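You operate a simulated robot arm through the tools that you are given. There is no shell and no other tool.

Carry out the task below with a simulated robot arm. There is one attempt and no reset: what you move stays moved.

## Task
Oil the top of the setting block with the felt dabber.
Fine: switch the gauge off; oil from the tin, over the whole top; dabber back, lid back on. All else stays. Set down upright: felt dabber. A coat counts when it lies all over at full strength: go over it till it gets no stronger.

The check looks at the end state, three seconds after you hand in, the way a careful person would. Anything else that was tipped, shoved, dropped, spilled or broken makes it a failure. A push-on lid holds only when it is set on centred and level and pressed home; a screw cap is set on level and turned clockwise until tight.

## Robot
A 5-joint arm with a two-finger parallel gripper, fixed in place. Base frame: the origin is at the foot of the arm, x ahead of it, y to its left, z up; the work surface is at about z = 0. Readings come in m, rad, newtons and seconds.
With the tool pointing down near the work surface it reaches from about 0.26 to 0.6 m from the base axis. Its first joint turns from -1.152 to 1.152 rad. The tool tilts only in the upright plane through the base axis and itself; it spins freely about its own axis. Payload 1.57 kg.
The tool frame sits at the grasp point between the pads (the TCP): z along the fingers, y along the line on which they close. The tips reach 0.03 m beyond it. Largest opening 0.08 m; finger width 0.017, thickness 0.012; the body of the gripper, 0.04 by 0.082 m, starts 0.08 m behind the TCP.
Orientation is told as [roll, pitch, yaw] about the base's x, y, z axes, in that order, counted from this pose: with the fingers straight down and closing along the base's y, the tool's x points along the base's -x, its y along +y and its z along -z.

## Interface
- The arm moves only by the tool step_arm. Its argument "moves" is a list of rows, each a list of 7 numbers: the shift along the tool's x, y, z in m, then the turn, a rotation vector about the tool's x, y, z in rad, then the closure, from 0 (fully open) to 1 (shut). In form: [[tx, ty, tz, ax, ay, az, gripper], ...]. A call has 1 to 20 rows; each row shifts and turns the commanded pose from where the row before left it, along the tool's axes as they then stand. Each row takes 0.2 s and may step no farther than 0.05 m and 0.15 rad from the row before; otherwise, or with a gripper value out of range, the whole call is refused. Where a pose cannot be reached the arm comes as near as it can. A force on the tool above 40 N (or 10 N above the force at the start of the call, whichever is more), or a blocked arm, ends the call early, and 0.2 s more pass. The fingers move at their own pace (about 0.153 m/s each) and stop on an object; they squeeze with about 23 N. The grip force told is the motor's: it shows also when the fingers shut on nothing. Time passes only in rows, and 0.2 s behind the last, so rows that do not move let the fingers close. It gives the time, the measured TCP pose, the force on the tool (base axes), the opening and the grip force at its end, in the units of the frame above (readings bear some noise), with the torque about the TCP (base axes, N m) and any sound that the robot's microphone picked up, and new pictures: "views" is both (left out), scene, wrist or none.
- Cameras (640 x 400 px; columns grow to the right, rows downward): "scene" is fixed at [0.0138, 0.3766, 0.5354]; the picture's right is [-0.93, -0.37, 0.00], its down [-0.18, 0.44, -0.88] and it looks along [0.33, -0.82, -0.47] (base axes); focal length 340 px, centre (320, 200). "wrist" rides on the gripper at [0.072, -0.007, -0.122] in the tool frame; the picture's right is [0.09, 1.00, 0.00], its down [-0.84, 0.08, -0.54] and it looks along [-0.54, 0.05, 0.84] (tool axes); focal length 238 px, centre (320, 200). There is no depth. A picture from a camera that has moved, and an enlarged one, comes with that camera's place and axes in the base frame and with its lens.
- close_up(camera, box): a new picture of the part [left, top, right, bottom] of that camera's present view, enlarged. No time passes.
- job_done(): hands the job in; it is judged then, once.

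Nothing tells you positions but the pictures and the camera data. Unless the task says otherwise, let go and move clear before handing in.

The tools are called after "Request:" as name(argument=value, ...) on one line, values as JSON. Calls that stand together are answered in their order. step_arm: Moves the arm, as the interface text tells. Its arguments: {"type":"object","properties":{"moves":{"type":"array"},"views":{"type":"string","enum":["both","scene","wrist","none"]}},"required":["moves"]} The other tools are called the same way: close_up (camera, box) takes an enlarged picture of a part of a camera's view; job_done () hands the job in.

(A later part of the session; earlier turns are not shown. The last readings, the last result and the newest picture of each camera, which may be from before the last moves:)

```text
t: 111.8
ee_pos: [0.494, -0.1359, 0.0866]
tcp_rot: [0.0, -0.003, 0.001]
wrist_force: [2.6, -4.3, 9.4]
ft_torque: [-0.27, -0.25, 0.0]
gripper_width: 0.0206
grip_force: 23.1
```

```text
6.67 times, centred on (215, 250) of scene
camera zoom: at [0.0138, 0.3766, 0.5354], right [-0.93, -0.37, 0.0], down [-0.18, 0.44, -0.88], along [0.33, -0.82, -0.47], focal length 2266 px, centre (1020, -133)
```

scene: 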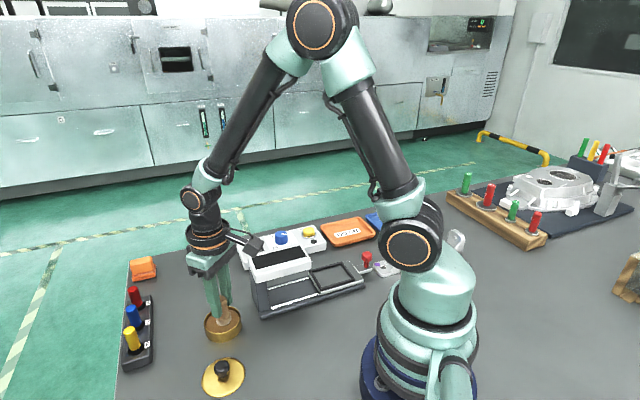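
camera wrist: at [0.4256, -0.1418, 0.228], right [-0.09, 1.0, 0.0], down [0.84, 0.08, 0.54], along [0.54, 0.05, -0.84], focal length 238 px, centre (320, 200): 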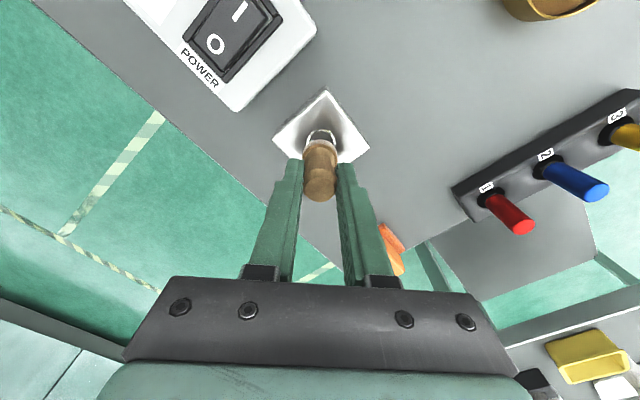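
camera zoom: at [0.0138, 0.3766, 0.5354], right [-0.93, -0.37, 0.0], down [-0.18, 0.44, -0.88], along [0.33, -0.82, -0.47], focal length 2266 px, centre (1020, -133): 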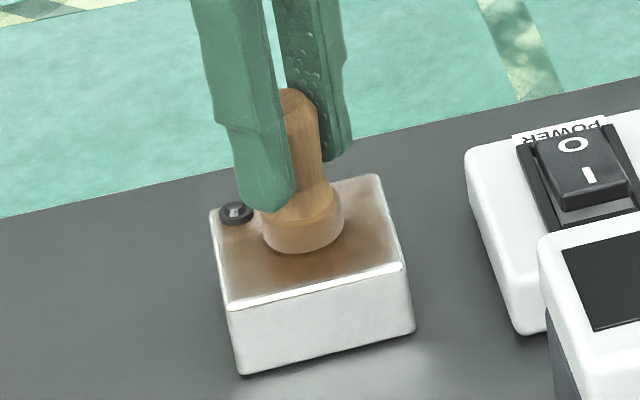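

Request:
step_arm(moves=[[0.00396, 0.00396, 0, 0, 0, 0, 1], [0.00396, 0.00396, 0, 0, 0, 0, 1], [0.00396, 0.00396, 0, 0, 0, 0, 1], [0.00396, 0.00396, 0, 0, 0, 0, 1], [0.00396, 0.00396, 0, 0, 0, 0, 1], [0.00495, -0.00495, 0, 0, 0, 0, 1], [0.00495, -0.00495, 0, 0, 0, 0, 1], [-0.00396, -0.00396, 0, 0, 0, 0, 1], [-0.00396, -0.00396, 0, 0, 0, 0, 1], [-0.00396, -0.00396, 0, 0, 0, 0, 1], [-0.00396, -0.00396, 0, 0, 0, 0, 1], [-0.00396, -0.00396, 0, 0, 0, 0, 1], [-0.00396, -0.00396, 0, 0, 0, 0, 1], [-0.00396, -0.00396, 0, 0, 0, 0, 1], [-0.00396, -0.00396, 0, 0, 0, 0, 1], [-0.00396, -0.00396, 0, 0, 0, 0, 1], [-0.00396, -0.00396, 0, 0, 0, 0, 1]], views="none")

Request:
close_up(camera="scene", box=[180, 220, 250, 280])

```text
t: 115.4
ee_pos: [0.5019, -0.1682, 0.0855]
tcp_rot: [0.001, 0.0, 0.001]
wrist_force: [-0.1, 0.5, 1.7]
ft_torque: [0.06, 0.01, 0.04]
gripper_width: 0.0205
grip_force: 22.7
```

```text
6.67 times, centred on (215, 250) of scene
camera zoom: at [0.0138, 0.3766, 0.5354], right [-0.93, -0.37, 0.0], down [-0.18, 0.44, -0.88], along [0.33, -0.82, -0.47], focal length 2266 px, centre (1020, -133)
```

zoom: 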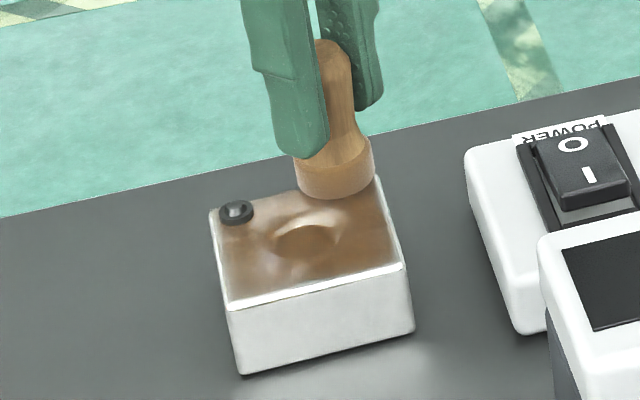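

The coat is getting deeper and the felt pale again. I re-load it.

Request:
step_arm(moves=[[0, 0, -0.01, 0, 0, 0, 1], [0, 0, -0.04, 0, 0, 0, 1], [0.02958, 0.03584, 0, 0, 0, 0, 1], [0.02958, 0.03584, 0, 0, 0, 0, 1], [0.02958, 0.03584, 0, 0, 0, 0, 1], [0.02958, 0.03584, 0, 0, 0, 0, 1], [0.02958, 0.03584, 0, 0, 0, 0, 1], [0, 0, 0.03, 0, 0, 0, 1], [0, 0, 0.02, 0, 0, 0, 1], [0, 0, 0.01, 0, 0, 0, 1], [0, 0, 0.002, 0, 0, 0, 1], [0, 0, 0.0008, 0, 0, 0, 1]], views="none")

Request:
close_up(camera="scene", box=[190, 290, 250, 340])

```text
t: 118.0
ee_pos: [0.3554, 0.012, 0.0726]
tcp_rot: [0.002, 0.001, 0.002]
wrist_force: [-0.1, 0.6, 0.1]
ft_torque: [0.03, 0.01, 0.0]
gripper_width: 0.0205
grip_force: 23.2
```

```text
8.00 times, centred on (220, 315) of scene
camera zoom: at [0.0138, 0.3766, 0.5354], right [-0.93, -0.37, 0.0], down [-0.18, 0.44, -0.88], along [0.33, -0.82, -0.47], focal length 2719 px, centre (1120, -720)
```

zoom: 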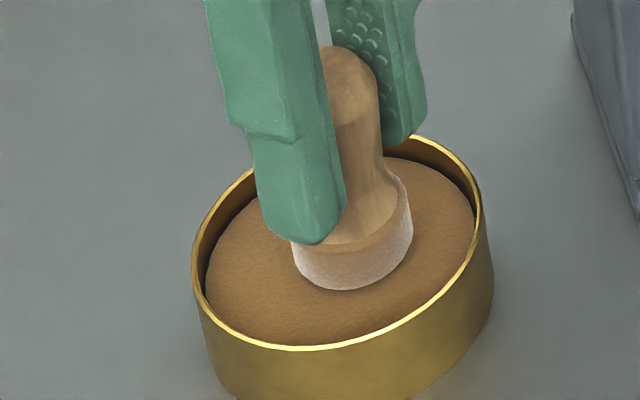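

Request:
step_arm(moves=[[0, 0, 0.0008, 0, 0, 0, 1], [0, 0, 0.0007, 0, 0, 0, 1]], views="none")

Request:
step_arm(moves=[[0, 0, 0.0006, 0, 0, 0, 1], [0, 0, 0.0, 0, 0, 0, 1]], views="none")

```text
t: 118.6
ee_pos: [0.3548, 0.0131, 0.0727]
tcp_rot: [0.0, 0.001, -0.001]
wrist_force: [-0.2, -0.8, -0.1]
ft_torque: [-0.02, 0.01, 0.01]
gripper_width: 0.0206
grip_force: 23.0
```

```text
t: 119.2
ee_pos: [0.3567, 0.0119, 0.0718]
tcp_rot: [0.0, 0.0, -0.001]
wrist_force: [0.5, -0.4, 0.4]
ft_torque: [-0.01, 0.04, 0.0]
gripper_width: 0.0206
grip_force: 22.6
```

Request:
step_arm(moves=[[0, 0, 0.0006, 0, 0, 0, 1], [0, 0, 0.0004, 0, 0, 0, 1]], views="none")

```text
t: 119.8
ee_pos: [0.3549, 0.0127, 0.0712]
tcp_rot: [0.0, -0.002, -0.001]
wrist_force: [-2.2, 0.2, 9.5]
ft_torque: [0.02, 0.0, 0.03]
gripper_width: 0.0205
grip_force: 22.8
```

Request:
step_arm(moves=[[0, 0, 0, 0, 0, 0, 1], [0, 0, 0, 0, 0, 0, 1], [0, 0, 0, 0, 0, 0, 1], [0, 0, 0, 0, 0, 0, 1], [0, 0, 0, 0, 0, 0, 1], [0, 0, -0.015, 0, 0, 0, 1], [0, 0, -0.05, 0, 0, 0, 1], [-0.03156, -0.03386, 0, 0, 0, 0, 1], [-0.03156, -0.03386, 0, 0, 0, 0, 1], [-0.03156, -0.03386, 0, 0, 0, 0, 1], [-0.03156, -0.03386, 0, 0, 0, 0, 1], [-0.03156, -0.03386, 0, 0, 0, 0, 1], [0, 0, 0.01, 0, 0, 0, 1], [0, 0, 0, 0, 0, 0, 1]], views="none")

Request:
close_up(camera="scene", box=[195, 230, 235, 270])

Request:
close_up(camera="wrist", box=[240, 80, 400, 220])

```text
t: 122.8
ee_pos: [0.5109, -0.1598, 0.1239]
tcp_rot: [0.0, 0.001, 0.001]
wrist_force: [0.3, -0.8, 0.0]
ft_torque: [-0.01, 0.0, 0.04]
gripper_width: 0.0205
grip_force: 23.5
```

```text
10.00 times, centred on (215, 250) of scene
camera zoom: at [0.0138, 0.3766, 0.5354], right [-0.93, -0.37, 0.0], down [-0.18, 0.44, -0.88], along [0.33, -0.82, -0.47], focal length 3399 px, centre (1370, -300)
```

zoom: 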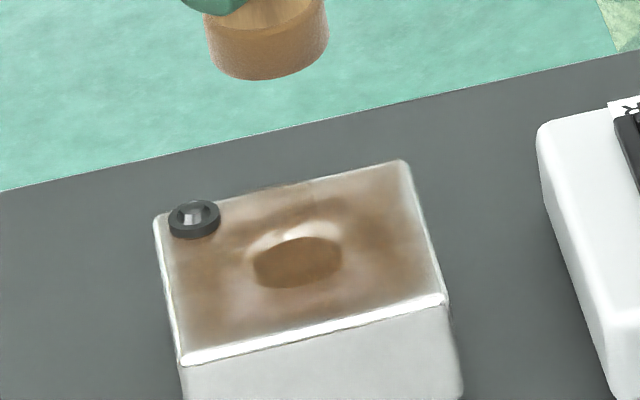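

```text
2.86 times, centred on (320, 150) of wrist
camera zoom: at [0.44, -0.1653, 0.2457], right [-0.09, 1.0, 0.0], down [0.84, 0.08, 0.54], along [0.54, 0.05, -0.84], focal length 681 px, centre (320, 343)
```

zoom: 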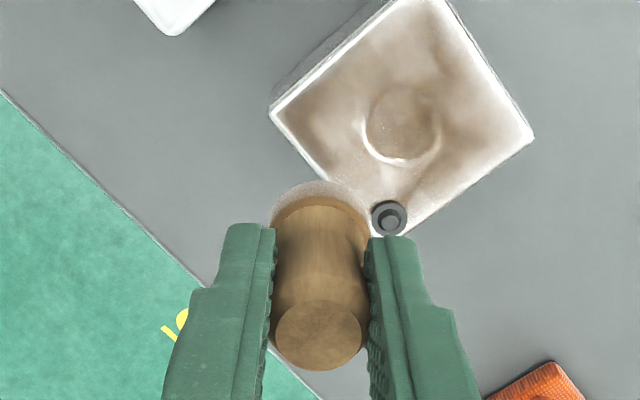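

My dead-reckoned position and the pose readings differ by a few millimetres, so I re-zero on the readings. I take one more reading before going down.

Request:
step_arm(moves=[[-0.0032, 0.005, 0.01, 0, 0, 0, 1], [0, 0, 0, 0, 0, 0, 1]], views="wrist")

```text
t: 123.4
ee_pos: [0.5152, -0.1522, 0.1121]
tcp_rot: [0.001, 0.001, 0.0]
wrist_force: [0.6, -0.8, -0.2]
ft_torque: [-0.01, 0.02, 0.0]
gripper_width: 0.0204
grip_force: 23.0
camera wrist: at [0.4432, -0.1598, 0.2355], right [-0.09, 1.0, 0.0], down [0.84, 0.08, 0.54], along [0.54, 0.05, -0.84], focal length 238 px, centre (320, 200)
```

wrist: 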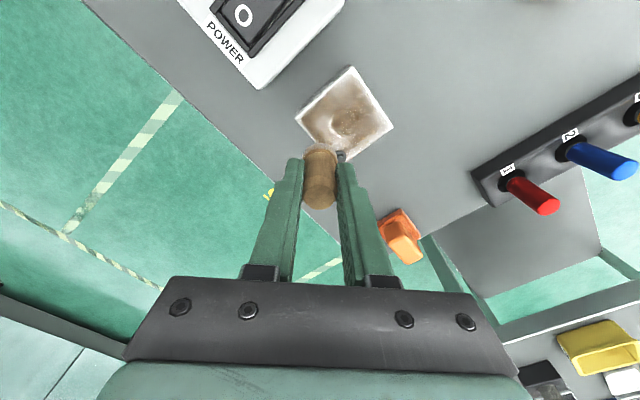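

Request:
step_arm(moves=[[0, 0, 0.02, 0, 0, 0, 1], [0, 0, 0.004, 0, 0, 0, 1], [0, 0, 0.001, 0, 0, 0, 1]], views="none")

Request:
step_arm(moves=[[0, 0, 0.0008, 0, 0, 0, 1], [0, 0, 0.0006, 0, 0, 0, 1]], views="none")

```text
t: 124.2
ee_pos: [0.5163, -0.152, 0.0906]
tcp_rot: [0.0, -0.001, 0.001]
wrist_force: [-0.8, -0.7, 0.1]
ft_torque: [-0.03, 0.0, 0.01]
gripper_width: 0.0205
grip_force: 22.6
```

```text
t: 124.8
ee_pos: [0.5162, -0.1513, 0.089]
tcp_rot: [0.0, 0.0, -0.001]
wrist_force: [0.1, -0.3, -0.1]
ft_torque: [-0.03, 0.0, -0.03]
gripper_width: 0.0204
grip_force: 23.0
```

Request:
step_arm(moves=[[0.0028, -0.0031, 0, 0, 0, 0, 1], [0, 0, 0.001, 0, 0, 0, 1], [0, 0, 0.0008, 0, 0, 0, 1]], views="none")

Request:
close_up(camera="scene", box=[180, 220, 250, 280])

```text
t: 125.6
ee_pos: [0.5139, -0.1553, 0.0868]
tcp_rot: [-0.001, 0.0, 0.0]
wrist_force: [-0.4, -0.3, -0.1]
ft_torque: [0.05, 0.01, -0.01]
gripper_width: 0.0205
grip_force: 22.9
```

```text
6.67 times, centred on (215, 250) of scene
camera zoom: at [0.0138, 0.3766, 0.5354], right [-0.93, -0.37, 0.0], down [-0.18, 0.44, -0.88], along [0.33, -0.82, -0.47], focal length 2266 px, centre (1020, -133)
```

zoom: 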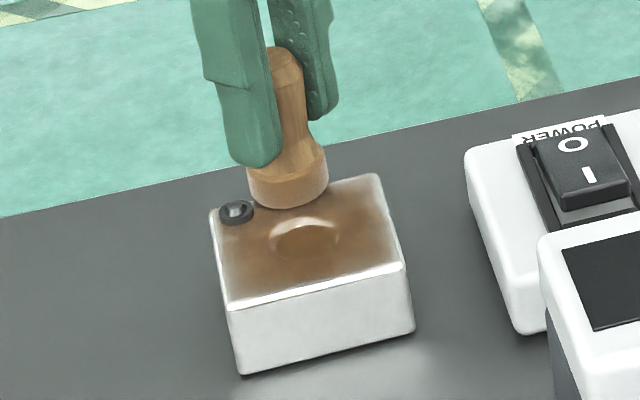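

Request:
step_arm(moves=[[0, 0, 0.0008, 0, 0, 0, 1], [0, 0, 0.0006, 0, 0, 0, 1]], views="none")

Request:
step_arm(moves=[[0, 0, 0.0005, 0, 0, 0, 1], [0, 0, 0.0004, 0, 0, 0, 1]], views="none")

```text
t: 126.2
ee_pos: [0.5147, -0.1538, 0.0854]
tcp_rot: [0.0, 0.0, -0.001]
wrist_force: [0.0, -0.5, -0.4]
ft_torque: [-0.01, -0.02, 0.05]
gripper_width: 0.0205
grip_force: 23.1
```

```text
t: 126.8
ee_pos: [0.5135, -0.1549, 0.0863]
tcp_rot: [0.0, -0.003, -0.001]
wrist_force: [-3.5, 1.3, 8.2]
ft_torque: [0.07, 0.12, 0.0]
gripper_width: 0.0204
grip_force: 22.7
```

Request:
step_arm(moves=[[0.00396, -0.00396, 0, 0, 0, 0, 1], [0.00396, -0.00396, 0, 0, 0, 0, 1], [0.00396, -0.00396, 0, 0, 0, 0, 1], [0.00396, -0.00396, 0, 0, 0, 0, 1], [0.00396, -0.00396, 0, 0, 0, 0, 1], [0.0039, 0.0039, 0, 0, 0, 0, 1], [0.0039, 0.0039, 0, 0, 0, 0, 1], [-0.00396, 0.00396, 0, 0, 0, 0, 1], [-0.00396, 0.00396, 0, 0, 0, 0, 1], [-0.00396, 0.00396, 0, 0, 0, 0, 1], [-0.00396, 0.00396, 0, 0, 0, 0, 1], [-0.00396, 0.00396, 0, 0, 0, 0, 1]], views="none")

Request:
close_up(camera="scene", box=[180, 220, 250, 280])

```text
t: 129.4
ee_pos: [0.5062, -0.1468, 0.0842]
tcp_rot: [0.001, 0.001, -0.002]
wrist_force: [-5.9, -5.9, 15.0]
ft_torque: [-0.25, 0.14, -0.06]
gripper_width: 0.0206
grip_force: 23.5
```

```text
6.67 times, centred on (215, 250) of scene
camera zoom: at [0.0138, 0.3766, 0.5353], right [-0.93, -0.37, 0.0], down [-0.18, 0.44, -0.88], along [0.33, -0.82, -0.47], focal length 2266 px, centre (1020, -133)
```

zoom: 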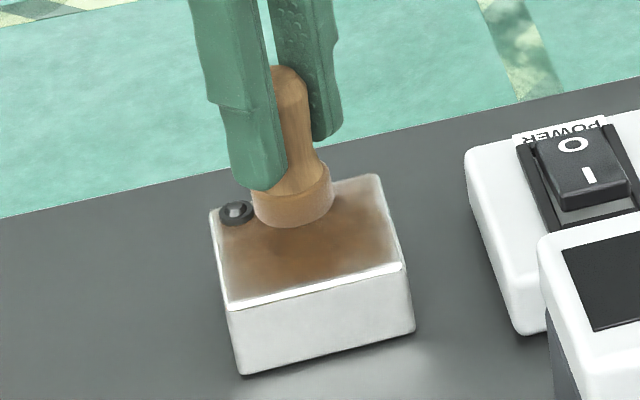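

Request:
step_arm(moves=[[0.0014, 0.00377, -0.0003, 0, 0, 0, 1], [0.0014, 0.00377, 0, 0, 0, 0, 1], [0.0014, 0.00377, 0, 0, 0, 0, 1], [0.00389, -0.00389, 0, 0, 0, 0, 1], [0.00389, -0.00389, 0, 0, 0, 0, 1], [0.00389, -0.00389, 0, 0, 0, 0, 1], [0.00389, -0.00389, 0, 0, 0, 0, 1], [0.00389, -0.00389, 0, 0, 0, 0, 1], [0.00389, -0.00389, 0, 0, 0, 0, 1], [0.00425, 0.00425, 0, 0, 0, 0, 1], [0.00425, 0.00425, 0, 0, 0, 0, 1]], views="none")

Request:
close_up(camera="scene", box=[180, 220, 250, 280])

```text
t: 131.8
ee_pos: [0.4699, -0.1495, 0.0854]
tcp_rot: [0.001, -0.001, 0.0]
wrist_force: [0.3, 0.6, -0.1]
ft_torque: [0.02, -0.02, 0.0]
gripper_width: 0.0205
grip_force: 22.6
```

```text
6.67 times, centred on (215, 250) of scene
camera zoom: at [0.0138, 0.3766, 0.5354], right [-0.93, -0.37, 0.0], down [-0.18, 0.44, -0.88], along [0.33, -0.82, -0.47], focal length 2266 px, centre (1020, -133)
```

zoom: 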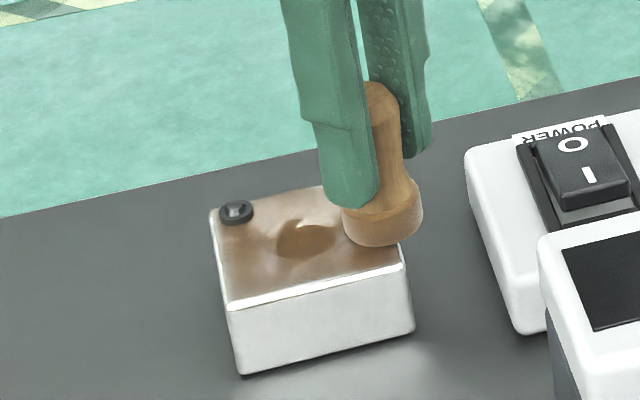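

Request:
step_arm(moves=[[0, 0, 0.0006, 0, 0, 0, 1], [0, 0, 0.0005, 0, 0, 0, 1], [-0.00396, 0.00396, 0, 0, 0, 0, 1], [-0.00396, 0.00396, 0, 0, 0, 0, 1], [-0.00396, 0.00396, 0, 0, 0, 0, 1]], views="none")

```text
t: 133.0
ee_pos: [0.4832, -0.1387, 0.0847]
tcp_rot: [0.0, 0.0, -0.001]
wrist_force: [-4.7, -5.6, 11.8]
ft_torque: [-0.29, 0.16, -0.02]
gripper_width: 0.0204
grip_force: 23.0
```

Request:
step_arm(moves=[[-0.00396, 0.00396, 0, 0, 0, 0, 1], [-0.00396, 0.00396, 0, 0, 0, 0, 1], [-0.00396, 0.00396, 0, 0, 0, 0, 1], [-0.00396, 0.00396, 0, 0, 0, 0, 1], [-0.00396, 0.00396, 0, 0, 0, 0, 1], [-0.00396, 0.00396, 0, 0, 0, 0, 1], [-0.00396, 0.00396, 0, 0, 0, 0, 1], [0.0039, 0.0039, 0, 0, 0, 0, 1], [0.0039, 0.0039, 0, 0, 0, 0, 1]], views="none")

Request:
close_up(camera="scene", box=[180, 220, 250, 280])

```text
t: 135.0
ee_pos: [0.5038, -0.1026, 0.0838]
tcp_rot: [0.0, -0.001, 0.003]
wrist_force: [3.8, -2.6, 7.5]
ft_torque: [-0.16, -0.22, 0.01]
gripper_width: 0.0203
grip_force: 23.7
```

```text
6.67 times, centred on (215, 250) of scene
camera zoom: at [0.0138, 0.3766, 0.5354], right [-0.93, -0.37, 0.0], down [-0.18, 0.44, -0.88], along [0.33, -0.82, -0.47], focal length 2266 px, centre (1020, -133)
```

zoom: 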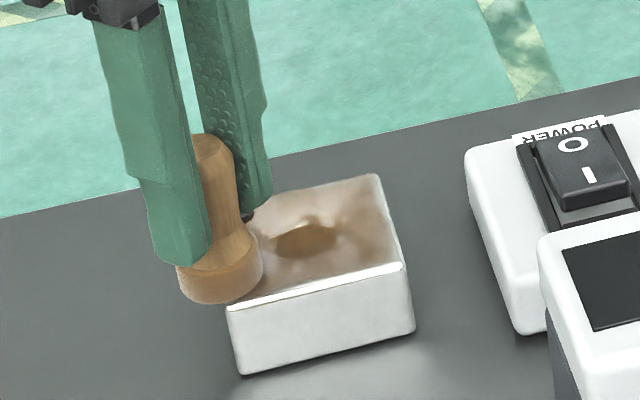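

Request:
step_arm(moves=[[0.00396, -0.00396, 0, 0, 0, 0, 1], [0.00396, -0.00396, 0, 0, 0, 0, 1], [0.00396, -0.00396, 0, 0, 0, 0, 1], [0.00396, -0.00396, 0, 0, 0, 0, 1], [0.00396, -0.00396, 0, 0, 0, 0, 1], [0.00396, -0.00396, 0, 0, 0, 0, 1], [0.00396, -0.00396, 0, 0, 0, 0, 1], [0.00396, -0.00396, 0, 0, 0, 0, 1], [0.00396, -0.00396, 0, 0, 0, 0, 1], [0.00396, -0.00396, 0, 0, 0, 0, 1], [0.0039, 0.0039, 0, 0, 0, 0, 1], [0.0039, 0.0039, 0, 0, 0, 0, 1]], views="none")

Request:
close_up(camera="scene", box=[180, 220, 250, 280])

```text
t: 137.6
ee_pos: [0.455, -0.1363, 0.0836]
tcp_rot: [-0.002, -0.004, -0.001]
wrist_force: [5.3, -9.1, 16.3]
ft_torque: [-0.36, -0.36, -0.08]
gripper_width: 0.0206
grip_force: 23.2
```

```text
6.67 times, centred on (215, 250) of scene
camera zoom: at [0.0138, 0.3766, 0.5353], right [-0.93, -0.37, 0.0], down [-0.18, 0.44, -0.88], along [0.33, -0.82, -0.47], focal length 2266 px, centre (1020, -133)
```

zoom: 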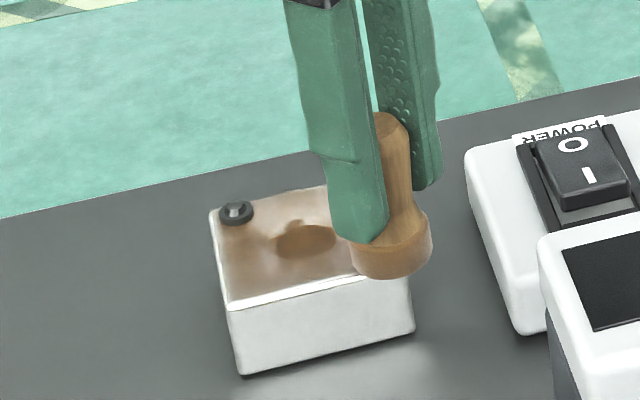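

Request:
step_arm(moves=[[-0.00396, 0.00396, -0.0004, 0, 0, 0, 1], [-0.00396, 0.00396, 0, 0, 0, 0, 1], [-0.00396, 0.00396, 0, 0, 0, 0, 1], [-0.00396, 0.00396, 0, 0, 0, 0, 1], [-0.00396, 0.00396, 0, 0, 0, 0, 1], [-0.00396, 0.00396, 0, 0, 0, 0, 1], [-0.00396, 0.00396, 0, 0, 0, 0, 1], [-0.00396, 0.00396, 0, 0, 0, 0, 1], [-0.00396, 0.00396, 0, 0, 0, 0, 1], [-0.00396, 0.00396, 0, 0, 0, 0, 1]], views="none")

Request:
close_up(camera="scene", box=[180, 220, 250, 280])

```text
t: 139.8
ee_pos: [0.4958, -0.0954, 0.0836]
tcp_rot: [0.0, -0.003, -0.001]
wrist_force: [-5.1, -6.9, 17.1]
ft_torque: [-0.45, 0.18, -0.03]
gripper_width: 0.0207
grip_force: 23.2
```

```text
6.67 times, centred on (215, 250) of scene
camera zoom: at [0.0137, 0.3766, 0.5354], right [-0.93, -0.37, 0.0], down [-0.18, 0.44, -0.88], along [0.33, -0.82, -0.47], focal length 2266 px, centre (1020, -133)
```

zoom: 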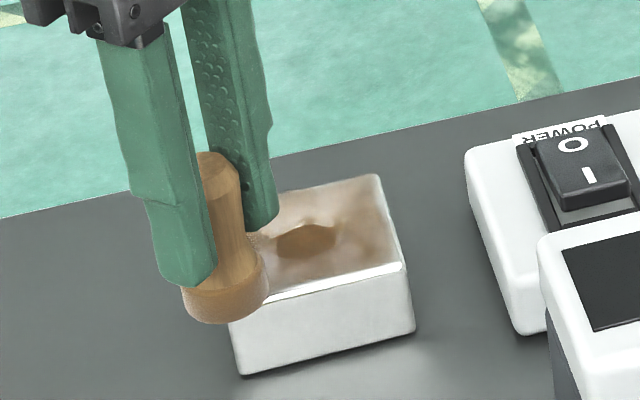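

Request:
step_arm(moves=[[-0.00396, -0.00396, -0.0004, 0, 0, 0, 1], [-0.00396, -0.00396, 0, 0, 0, 0, 1], [-0.00396, -0.00396, 0, 0, 0, 0, 1], [-0.00396, -0.00396, 0, 0, 0, 0, 1], [-0.00396, -0.00396, 0, 0, 0, 0, 1], [-0.00353, 0.00023, 0, 0, 0, 0, 1], [-0.00353, 0.00023, 0, 0, 0, 0, 1], [-0.00353, 0.00023, 0, 0, 0, 0, 1], [0, 0, 0, 0, 0, 0, 1]], views="none")

Request:
close_up(camera="wrist", box=[240, 80, 400, 220])

```text
t: 141.8
ee_pos: [0.5245, -0.1148, 0.0842]
tcp_rot: [0.0, 0.0, 0.0]
wrist_force: [-0.1, -0.6, 1.2]
ft_torque: [0.02, 0.06, -0.02]
gripper_width: 0.0203
grip_force: 23.2
```

```text
2.86 times, centred on (320, 150) of wrist
camera zoom: at [0.4536, -0.1208, 0.2062], right [-0.09, 1.0, 0.0], down [0.84, 0.08, 0.54], along [0.54, 0.05, -0.84], focal length 681 px, centre (320, 343)
```

zoom: 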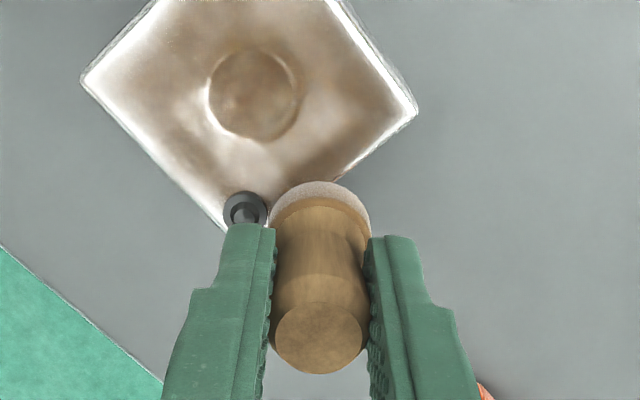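

Request:
step_arm(moves=[[0, 0, 0.0006, 0, 0, 0, 1], [0.00353, -0.00023, 0, 0, 0, 0, 1], [0.00353, -0.00023, 0, 0, 0, 0, 1], [0.00353, -0.00023, 0, 0, 0, 0, 1], [-0.00353, 0.00023, 0, 0, 0, 0, 1], [-0.00353, 0.00023, 0, 0, 0, 0, 1], [-0.00353, 0.00023, 0, 0, 0, 0, 1], [0, 0, 0, 0, 0, 0, 1], [0, 0, -0.004, 0, 0, 0, 1], [-0.0096, -0.0032, 0, 0, 0, 0, 1], [0, 0, 0.003, 0, 0, 0, 1], [0, 0, 0.001, 0, 0, 0, 1], [0, 0, 0.0003, 0, 0, 0, 1]], views="none")

Request:
close_up(camera="wrist", box=[240, 80, 400, 220])

```text
t: 144.6
ee_pos: [0.5346, -0.1183, 0.0841]
tcp_rot: [0.0, 0.0, 0.0]
wrist_force: [0.0, -0.7, 0.4]
ft_torque: [-0.03, 0.0, -0.04]
gripper_width: 0.0205
grip_force: 22.8
```

```text
2.86 times, centred on (320, 150) of wrist
camera zoom: at [0.4636, -0.1239, 0.2062], right [-0.09, 1.0, 0.0], down [0.84, 0.08, 0.54], along [0.54, 0.05, -0.84], focal length 681 px, centre (320, 343)
```

zoom: 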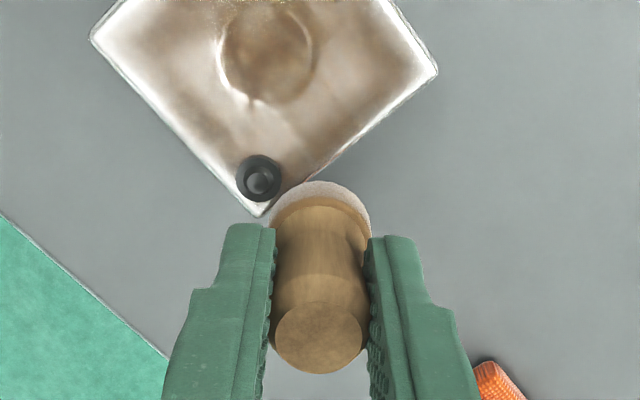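

Request:
step_arm(moves=[[0, 0, 0.0005, 0, 0, 0, 1], [0, 0, 0.0004, 0, 0, 0, 1]], views="none")

```text
t: 145.2
ee_pos: [0.5341, -0.1177, 0.084]
tcp_rot: [0.0, -0.002, 0.001]
wrist_force: [-3.4, 1.7, 11.7]
ft_torque: [0.0, 0.22, -0.04]
gripper_width: 0.0205
grip_force: 22.7
```

Request:
step_arm(moves=[[0, 0, -0.0004, 0, 0, 0, 1], [0, 0, 0, 0, 0, 0, 1], [0, 0, 0, 0, 0, 0, 1], [-0.002, -0.002, 0, 0, 0, 0, 1], [-0.002, -0.002, 0, 0, 0, 0, 1], [0, 0, 0, 0, 0, 0, 1], [0.002, 0.002, 0, 0, 0, 0, 1], [0.002, 0.002, 0, 0, 0, 0, 1], [0, 0, 0, 0, 0, 0, 1], [0, 0, -0.004, 0, 0, 0, 1], [-0.0095, -0.0173, 0, 0, 0, 0, 1], [0, 0, 0.003, 0, 0, 0, 1], [0, 0, 0.0012, 0, 0, 0, 1], [0, 0, 0, 0, 0, 0, 1]], views="none")

Request:
close_up(camera="wrist", box=[240, 80, 400, 220])

```text
t: 148.2
ee_pos: [0.5446, -0.1363, 0.0841]
tcp_rot: [0.001, 0.001, 0.0]
wrist_force: [-6.7, -0.5, 14.4]
ft_torque: [-0.06, 0.49, 0.01]
gripper_width: 0.0206
grip_force: 22.7
```

```text
2.86 times, centred on (320, 150) of wrist
camera zoom: at [0.4727, -0.1419, 0.2058], right [-0.09, 1.0, 0.0], down [0.84, 0.08, 0.54], along [0.54, 0.05, -0.84], focal length 681 px, centre (320, 343)
```

zoom: 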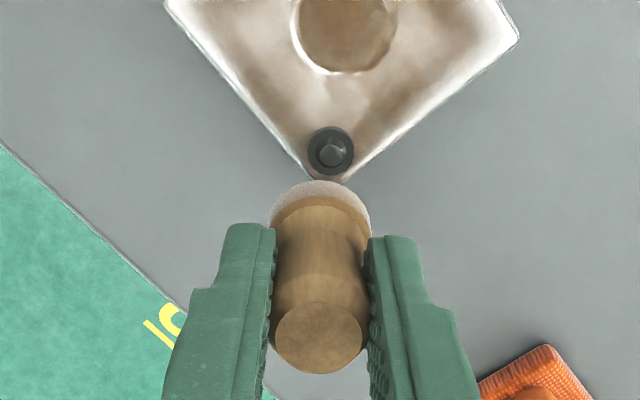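

Request:
step_arm(moves=[[0, 0, -0.0005, 0, 0, 0, 1], [0, 0.002, 0, 0, 0, 0, 1], [0, -0.002, 0, 0, 0, 0, 1], [0, -0.002, 0, 0, 0, 0, 1], [0, 0.002, 0, 0, 0, 0, 1], [0, 0, 0, 0, 0, 0, 1], [0, 0, -0.004, 0, 0, 0, 1], [0.0039, -0.0117, 0, 0, 0, 0, 1], [0, 0, 0.003, 0, 0, 0, 1], [0, 0, 0.0013, 0, 0, 0, 1], [0, 0, 0, 0, 0, 0, 1]], views="none")

```text
t: 150.6
ee_pos: [0.5414, -0.1465, 0.0841]
tcp_rot: [-0.001, 0.001, -0.001]
wrist_force: [-1.3, 0.1, 6.1]
ft_torque: [0.02, 0.11, -0.01]
gripper_width: 0.0206
grip_force: 23.0
```

Request:
step_arm(moves=[[0, 0, 0, 0, 0, 0, 1], [0.0028, -0.0028, 0, 0, 0, 0, 1], [0.0028, -0.0028, 0, 0, 0, 0, 1], [0, 0, 0, 0, 0, 0, 1], [-0.0028, 0.0028, 0, 0, 0, 0, 1], [-0.0028, 0.0028, 0, 0, 0, 0, 1], [0, 0, 0, 0, 0, 0, 1], [0.0028, -0.0028, 0, 0, 0, 0, 1], [0.0028, -0.0028, 0, 0, 0, 0, 1], [0, 0, -0.004, 0, 0, 0, 1], [0.0096, -0.0032, 0, 0, 0, 0, 1], [0, 0, 0.003, 0, 0, 0, 1], [0, 0, 0.0012, 0, 0, 0, 1], [0, 0, 0, 0, 0, 0, 1]], views="none")

Request:
close_up(camera="wrist", box=[240, 80, 400, 220])

```text
t: 153.6
ee_pos: [0.5249, -0.1555, 0.0845]
tcp_rot: [0.0, -0.002, -0.001]
wrist_force: [-7.4, 0.7, 19.0]
ft_torque: [0.21, 0.41, 0.03]
gripper_width: 0.0202
grip_force: 22.9
```

```text
2.86 times, centred on (320, 150) of wrist
camera zoom: at [0.4535, -0.1619, 0.2057], right [-0.09, 1.0, 0.0], down [0.84, 0.08, 0.54], along [0.54, 0.05, -0.84], focal length 681 px, centre (320, 343)
```

zoom: 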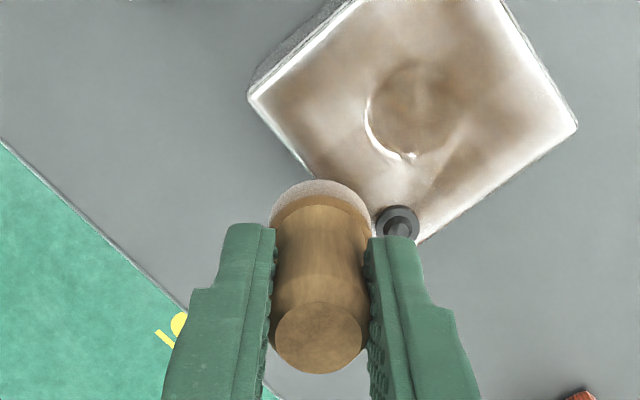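

Request:
step_arm(moves=[[0, 0, -0.0007, 0, 0, 0, 1], [0.00353, 0.00023, 0, 0, 0, 0, 1], [0.00353, 0.00023, 0, 0, 0, 0, 1], [0.00353, 0.00023, 0, 0, 0, 0, 1], [-0.00353, -0.00023, 0, 0, 0, 0, 1], [-0.00353, -0.00023, 0, 0, 0, 0, 1], [0.00353, 0.00023, 0, 0, 0, 0, 1], [0.00353, 0.00023, 0, 0, 0, 0, 1], [0.00396, -0.00396, 0, 0, 0, 0, 1], [0.00396, -0.00396, 0, 0, 0, 0, 1], [0.00396, -0.00396, 0, 0, 0, 0, 1], [0.00396, -0.00396, 0, 0, 0, 0, 1], [0.00396, -0.00396, 0, 0, 0, 0, 1]], views="none")

Request:
step_arm(moves=[[0, 0, -0.02, 0, 0, 0, 1], [0, -0.01, -0.03, 0, 0, 0, 1], [0.02, -0.03, 0, 0, 0, 0, 1], [0, 0, 0, 0, 0, 0, 1]], views="wrist")

Request:
close_up(camera="scene", box=[195, 235, 235, 275])

Request:
close_up(camera="wrist", box=[300, 80, 460, 220])

```text
t: 156.4
ee_pos: [0.4942, -0.1748, 0.0839]
tcp_rot: [-0.002, -0.002, 0.002]
wrist_force: [6.2, 5.3, 17.7]
ft_torque: [0.43, -0.4, -0.01]
gripper_width: 0.0206
grip_force: 23.2
```

```text
t: 157.4
ee_pos: [0.4743, -0.212, 0.1334]
tcp_rot: [0.001, 0.001, 0.003]
wrist_force: [0.5, 0.2, -0.1]
ft_torque: [0.03, -0.03, 0.01]
gripper_width: 0.0204
grip_force: 23.1
camera wrist: at [0.4029, -0.2192, 0.2553], right [-0.09, 1.0, 0.0], down [0.84, 0.08, 0.54], along [0.54, 0.05, -0.84], focal length 238 px, centre (320, 200)
```

wrist: 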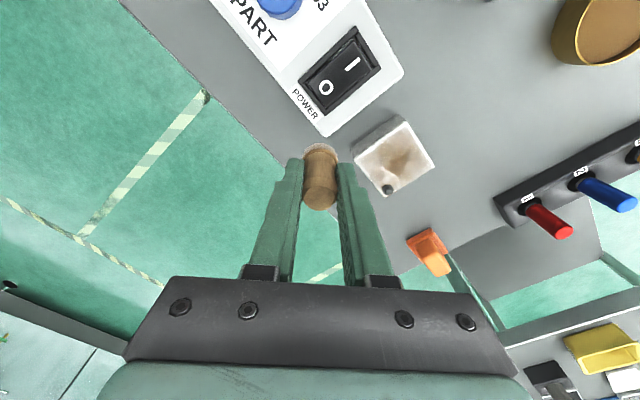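

```text
10.00 times, centred on (215, 255) of scene
camera zoom: at [0.0138, 0.3766, 0.5354], right [-0.93, -0.37, 0.0], down [-0.18, 0.44, -0.88], along [0.33, -0.82, -0.47], focal length 3399 px, centre (1370, -350)
```

zoom: 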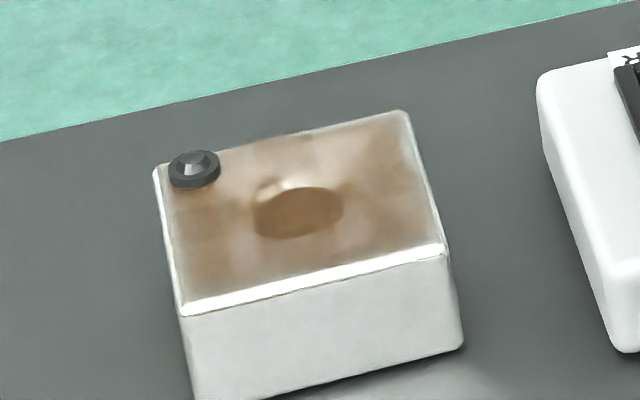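

```text
2.86 times, centred on (380, 150) of wrist
camera zoom: at [0.4029, -0.2192, 0.2553], right [-0.09, 1.0, 0.0], down [0.84, 0.08, 0.54], along [0.54, 0.05, -0.84], focal length 681 px, centre (149, 343)
```

zoom: 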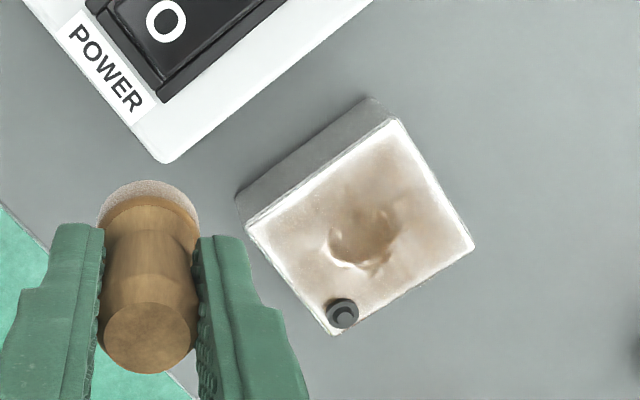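

The coat looks much more even. To see whether it still strengthens, I re-load, do another full pass and compare from this same pose afterwards.

Request:
step_arm(moves=[[0, 0, -0.03, 0, 0, 0, 1], [0.0198, 0.0377, 0, 0, 0, 0, 1], [0.0198, 0.0377, 0, 0, 0, 0, 1], [0.0198, 0.0377, 0, 0, 0, 0, 1], [0.0198, 0.0377, 0, 0, 0, 0, 1], [0.0198, 0.0377, 0, 0, 0, 0, 1], [0.0198, 0.0377, 0, 0, 0, 0, 1], [0, 0, 0.04, 0, 0, 0, 1], [0, 0, 0.03, 0, 0, 0, 1], [0, 0, 0.017, 0, 0, 0, 1], [0, 0, 0, 0, 0, 0, 1]], views="none")

Request:
close_up(camera="scene", box=[190, 290, 250, 340])

```text
t: 159.8
ee_pos: [0.3551, 0.0122, 0.0776]
tcp_rot: [0.001, 0.001, 0.001]
wrist_force: [0.3, -0.4, 0.2]
ft_torque: [0.02, 0.02, -0.02]
gripper_width: 0.0205
grip_force: 23.7
```

```text
8.00 times, centred on (220, 315) of scene
camera zoom: at [0.0138, 0.3766, 0.5354], right [-0.93, -0.37, 0.0], down [-0.18, 0.44, -0.88], along [0.33, -0.82, -0.47], focal length 2719 px, centre (1120, -720)
```

zoom: 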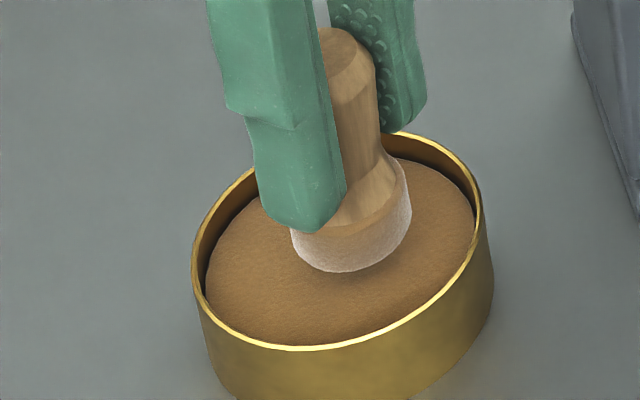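

Request:
step_arm(moves=[[0, 0, 0.004, 0, 0, 0, 1], [0, 0, 0.0015, 0, 0, 0, 1], [0, 0, 0.0008, 0, 0, 0, 1]], views="none")

Request:
step_arm(moves=[[0, 0, 0.0007, 0, 0, 0, 1], [0, 0, 0.0006, 0, 0, 0, 1]], views="none")

```text
t: 160.6
ee_pos: [0.3557, 0.0114, 0.0698]
tcp_rot: [-0.001, 0.0, 0.0]
wrist_force: [0.7, 0.8, -0.5]
ft_torque: [0.0, 0.01, -0.02]
gripper_width: 0.0205
grip_force: 23.1
```

```text
t: 161.2
ee_pos: [0.3552, 0.0104, 0.0705]
tcp_rot: [0.001, -0.003, -0.002]
wrist_force: [-0.8, 0.9, 5.7]
ft_torque: [-0.03, -0.03, 0.04]
gripper_width: 0.0203
grip_force: 23.1
```

Request:
step_arm(moves=[[0, 0, 0, 0, 0, 0, 1], [0, 0, 0, 0, 0, 0, 1], [0, 0, 0, 0, 0, 0, 1], [0, 0, 0, 0, 0, 0, 1], [0, 0, 0, 0, 0, 0, 1], [0, 0, -0.02, 0, 0, 0, 1], [0, 0, -0.05, 0, 0, 0, 1], [-0.0318, -0.0332, 0, 0, 0, 0, 1], [-0.0318, -0.0332, 0, 0, 0, 0, 1], [-0.0318, -0.0332, 0, 0, 0, 0, 1], [-0.0318, -0.0332, 0, 0, 0, 0, 1], [-0.0318, -0.0332, 0, 0, 0, 0, 1], [0, 0, 0.03, 0, 0, 0, 1], [0, 0, 0.015, 0, 0, 0, 1], [0, 0, 0, 0, 0, 0, 1]], views="wrist")

Request:
close_up(camera="wrist", box=[240, 80, 400, 220])

```text
t: 164.4
ee_pos: [0.5152, -0.154, 0.095]
tcp_rot: [0.001, -0.001, 0.0]
wrist_force: [-0.9, -0.6, -0.4]
ft_torque: [0.03, 0.02, -0.01]
gripper_width: 0.0207
grip_force: 23.3
camera wrist: at [0.4435, -0.1603, 0.2162], right [-0.09, 1.0, 0.0], down [0.84, 0.08, 0.54], along [0.54, 0.05, -0.84], focal length 238 px, centre (320, 200)
```

wrist: 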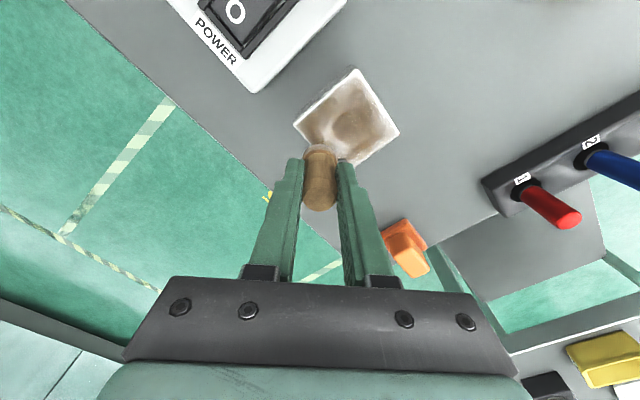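

```text
2.86 times, centred on (320, 150) of wrist
camera zoom: at [0.4435, -0.1603, 0.2162], right [-0.09, 1.0, 0.0], down [0.84, 0.08, 0.54], along [0.54, 0.05, -0.84], focal length 681 px, centre (320, 343)
```

zoom: 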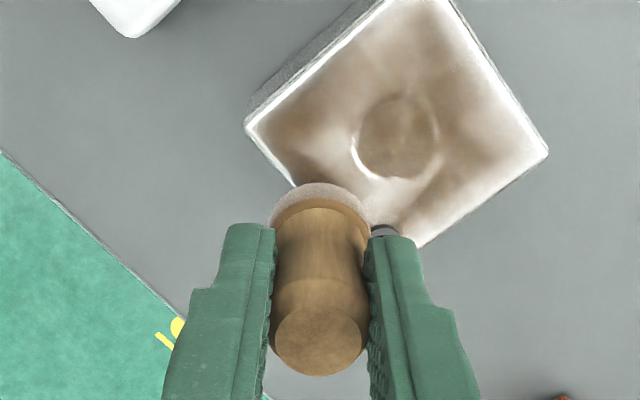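

Request:
step_arm(moves=[[0.0005, -0.0005, 0.007, 0, 0, 0, 1], [0, 0, 0.002, 0, 0, 0, 1], [0, 0, 0.001, 0, 0, 0, 1]], views="none")

Request:
step_arm(moves=[[0, 0, 0.0007, 0, 0, 0, 1], [0, 0, 0.0006, 0, 0, 0, 1]], views="none")

```text
t: 165.2
ee_pos: [0.5145, -0.1551, 0.0854]
tcp_rot: [0.0, 0.001, 0.001]
wrist_force: [-1.7, -0.4, 3.6]
ft_torque: [-0.02, 0.05, -0.03]
gripper_width: 0.0204
grip_force: 23.0
```

```text
t: 165.8
ee_pos: [0.5136, -0.1546, 0.0829]
tcp_rot: [-0.001, -0.003, 0.001]
wrist_force: [-3.1, 2.6, 15.9]
ft_torque: [0.28, 0.11, 0.03]
gripper_width: 0.0204
grip_force: 23.0
```

Request:
step_arm(moves=[[0, 0, -0.0006, 0, 0, 0, 1], [0.00396, -0.00396, 0, 0, 0, 0, 1], [0.00396, -0.00396, 0, 0, 0, 0, 1], [0.00396, -0.00396, 0, 0, 0, 0, 1], [0.00396, -0.00396, 0, 0, 0, 0, 1], [0.00396, -0.00396, 0, 0, 0, 0, 1], [0.0039, 0.0039, 0, 0, 0, 0, 1], [0.0039, 0.0039, 0, 0, 0, 0, 1], [-0.00396, 0.00396, 0, 0, 0, 0, 1], [-0.00396, 0.00396, 0, 0, 0, 0, 1], [-0.00396, 0.00396, 0, 0, 0, 0, 1], [-0.00396, 0.00396, 0, 0, 0, 0, 1], [-0.00396, 0.00396, 0, 0, 0, 0, 1]], views="none")

```text
t: 168.6
ee_pos: [0.5062, -0.1477, 0.0842]
tcp_rot: [0.0, 0.001, 0.0]
wrist_force: [-7.1, -6.7, 20.3]
ft_torque: [-0.28, 0.16, -0.03]
gripper_width: 0.021
grip_force: 23.1
```

Request:
step_arm(moves=[[0.0014, 0.00377, -0.0006, 0, 0, 0, 1], [0.0014, 0.00377, 0, 0, 0, 0, 1], [0.0014, 0.00377, 0, 0, 0, 0, 1], [0.00389, -0.00389, 0, 0, 0, 0, 1], [0.00389, -0.00389, 0, 0, 0, 0, 1], [0.00389, -0.00389, 0, 0, 0, 0, 1], [0.00389, -0.00389, 0, 0, 0, 0, 1], [0.00389, -0.00389, 0, 0, 0, 0, 1], [0.00389, -0.00389, 0, 0, 0, 0, 1]], views="none")

```text
t: 170.6
ee_pos: [0.4788, -0.1586, 0.0837]
tcp_rot: [-0.001, -0.002, 0.003]
wrist_force: [6.9, 7.7, 17.8]
ft_torque: [0.33, -0.52, 0.04]
gripper_width: 0.0204
grip_force: 23.5
```

Request:
step_arm(moves=[[0.00425, 0.00425, -0.0003, 0, 0, 0, 1], [0.00425, 0.00425, 0, 0, 0, 0, 1], [-0.00396, 0.00396, 0, 0, 0, 0, 1], [-0.00396, 0.00396, 0, 0, 0, 0, 1], [-0.00396, 0.00396, 0, 0, 0, 0, 1], [-0.00396, 0.00396, 0, 0, 0, 0, 1], [-0.00396, 0.00396, 0, 0, 0, 0, 1]], views="none")

```text
t: 172.2
ee_pos: [0.491, -0.1294, 0.0851]
tcp_rot: [0.0, -0.002, 0.0]
wrist_force: [-6.5, -7.7, 20.5]
ft_torque: [-0.17, 0.14, -0.01]
gripper_width: 0.0206
grip_force: 22.4
```

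Request:
step_arm(moves=[[-0.00396, 0.00396, -0.0006, 0, 0, 0, 1], [-0.00396, 0.00396, 0, 0, 0, 0, 1], [-0.00396, 0.00396, 0, 0, 0, 0, 1], [-0.00396, 0.00396, 0, 0, 0, 0, 1], [-0.00396, 0.00396, 0, 0, 0, 0, 1], [0.0039, 0.0039, 0, 0, 0, 0, 1], [0.0039, 0.0039, 0, 0, 0, 0, 1]], views="none")

Request:
close_up(camera="scene", box=[180, 220, 250, 280])

```text
t: 173.8
ee_pos: [0.502, -0.1028, 0.0843]
tcp_rot: [0.0, -0.001, 0.002]
wrist_force: [1.3, -1.1, 3.3]
ft_torque: [-0.07, -0.09, -0.02]
gripper_width: 0.0208
grip_force: 22.8
```

```text
6.67 times, centred on (215, 250) of scene
camera zoom: at [0.0138, 0.3766, 0.5354], right [-0.93, -0.37, 0.0], down [-0.18, 0.44, -0.88], along [0.33, -0.82, -0.47], focal length 2266 px, centre (1020, -133)
```

zoom: 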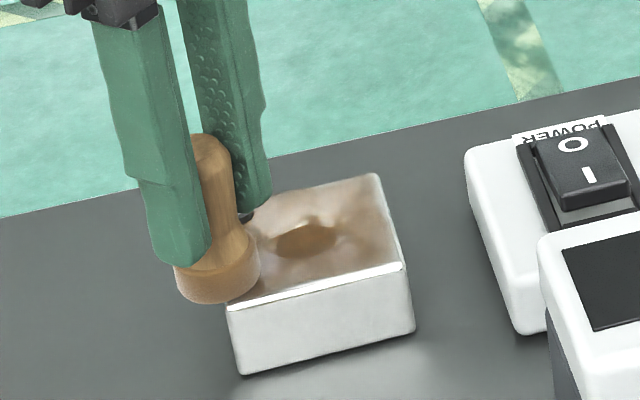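

Request:
step_arm(moves=[[0.00396, -0.00396, 0.0003, 0, 0, 0, 1], [0.00396, -0.00396, 0, 0, 0, 0, 1], [0.00396, -0.00396, 0, 0, 0, 0, 1], [0.00396, -0.00396, 0, 0, 0, 0, 1], [0.00396, -0.00396, 0, 0, 0, 0, 1], [0.00396, -0.00396, 0, 0, 0, 0, 1], [0.00396, -0.00396, 0, 0, 0, 0, 1], [0.00396, -0.00396, 0, 0, 0, 0, 1], [0.00396, -0.00396, 0, 0, 0, 0, 1], [0.00396, -0.00396, 0, 0, 0, 0, 1], [0.0039, 0.0039, 0, 0, 0, 0, 1], [0.0039, 0.0039, 0, 0, 0, 0, 1]], views="none")

```text
t: 176.4
ee_pos: [0.4546, -0.1361, 0.0844]
tcp_rot: [0.0, 0.0, 0.0]
wrist_force: [0.4, -1.2, 2.0]
ft_torque: [-0.04, -0.06, -0.05]
gripper_width: 0.0206
grip_force: 23.1
```

Request:
step_arm(moves=[[0, 0, 0.0005, 0, 0, 0, 1], [-0.00396, 0.00396, 0, 0, 0, 0, 1], [-0.00396, 0.00396, 0, 0, 0, 0, 1], [-0.00396, 0.00396, 0, 0, 0, 0, 1], [-0.00396, 0.00396, 0, 0, 0, 0, 1], [-0.00396, 0.00396, 0, 0, 0, 0, 1], [-0.00396, 0.00396, 0, 0, 0, 0, 1], [-0.00396, 0.00396, 0, 0, 0, 0, 1], [-0.00396, 0.00396, 0, 0, 0, 0, 1], [-0.00396, 0.00396, 0, 0, 0, 0, 1], [-0.00396, 0.00396, 0, 0, 0, 0, 1]], views="none")

```text
t: 178.8
ee_pos: [0.4939, -0.0965, 0.0852]
tcp_rot: [0.001, -0.001, 0.0]
wrist_force: [-6.0, -6.6, 17.8]
ft_torque: [-0.45, 0.2, -0.05]
gripper_width: 0.0207
grip_force: 23.3
```

Request:
step_arm(moves=[[-0.00396, -0.00396, -0.0005, 0, 0, 0, 1], [-0.00396, -0.00396, 0, 0, 0, 0, 1], [-0.00396, -0.00396, 0, 0, 0, 0, 1], [-0.00396, -0.00396, 0, 0, 0, 0, 1], [-0.00396, -0.00396, 0, 0, 0, 0, 1], [-0.00353, 0.00023, 0, 0, 0, 0, 1], [-0.00353, 0.00023, 0, 0, 0, 0, 1], [-0.00353, 0.00023, 0, 0, 0, 0, 1], [0, 0, 0, 0, 0, 0, 1]], views="none")

```text
t: 179.3
ee_pos: [0.4979, -0.0974, 0.0849]
tcp_rot: [0.003, 0.013, 0.009]
wrist_force: [-2.9, 4.2, 6.7]
ft_torque: [0.17, 0.1, 0.03]
gripper_width: 0.0208
grip_force: 22.8
stopped in row 2: the force on the tool passed its limit at 43 N (the readings are from after the stop); the commanded pose is now the measured one
```

The call stopped on a 43 N force spike. I look before doing anything else.

Request:
close_up(camera="scene", box=[180, 220, 250, 280])

Request:
close_up(camera="wrist", box=[220, 60, 420, 220])

```text
6.67 times, centred on (215, 250) of scene
camera zoom: at [0.0138, 0.3766, 0.5354], right [-0.93, -0.37, 0.0], down [-0.18, 0.44, -0.88], along [0.33, -0.82, -0.47], focal length 2266 px, centre (1020, -133)
```

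zoom: 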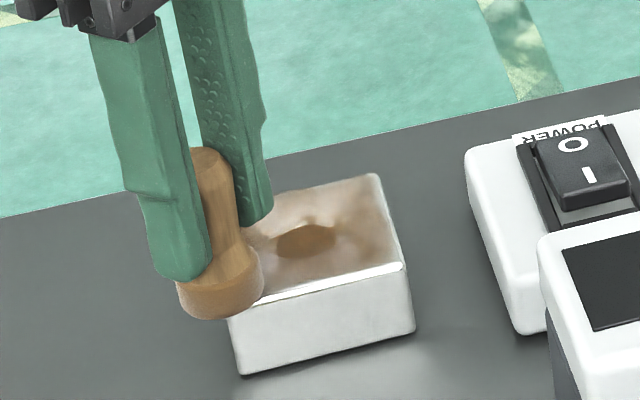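

```text
2.50 times, centred on (320, 140) of wrist
camera zoom: at [0.4284, -0.1038, 0.2071], right [-0.1, 0.99, 0.0], down [0.84, 0.08, 0.53], along [0.53, 0.06, -0.85], focal length 596 px, centre (320, 350)
```

zoom: 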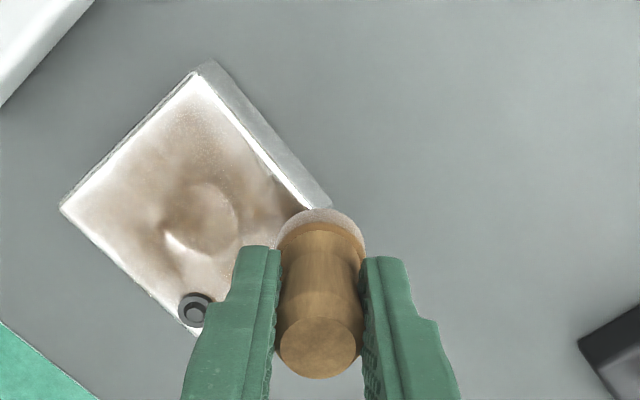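

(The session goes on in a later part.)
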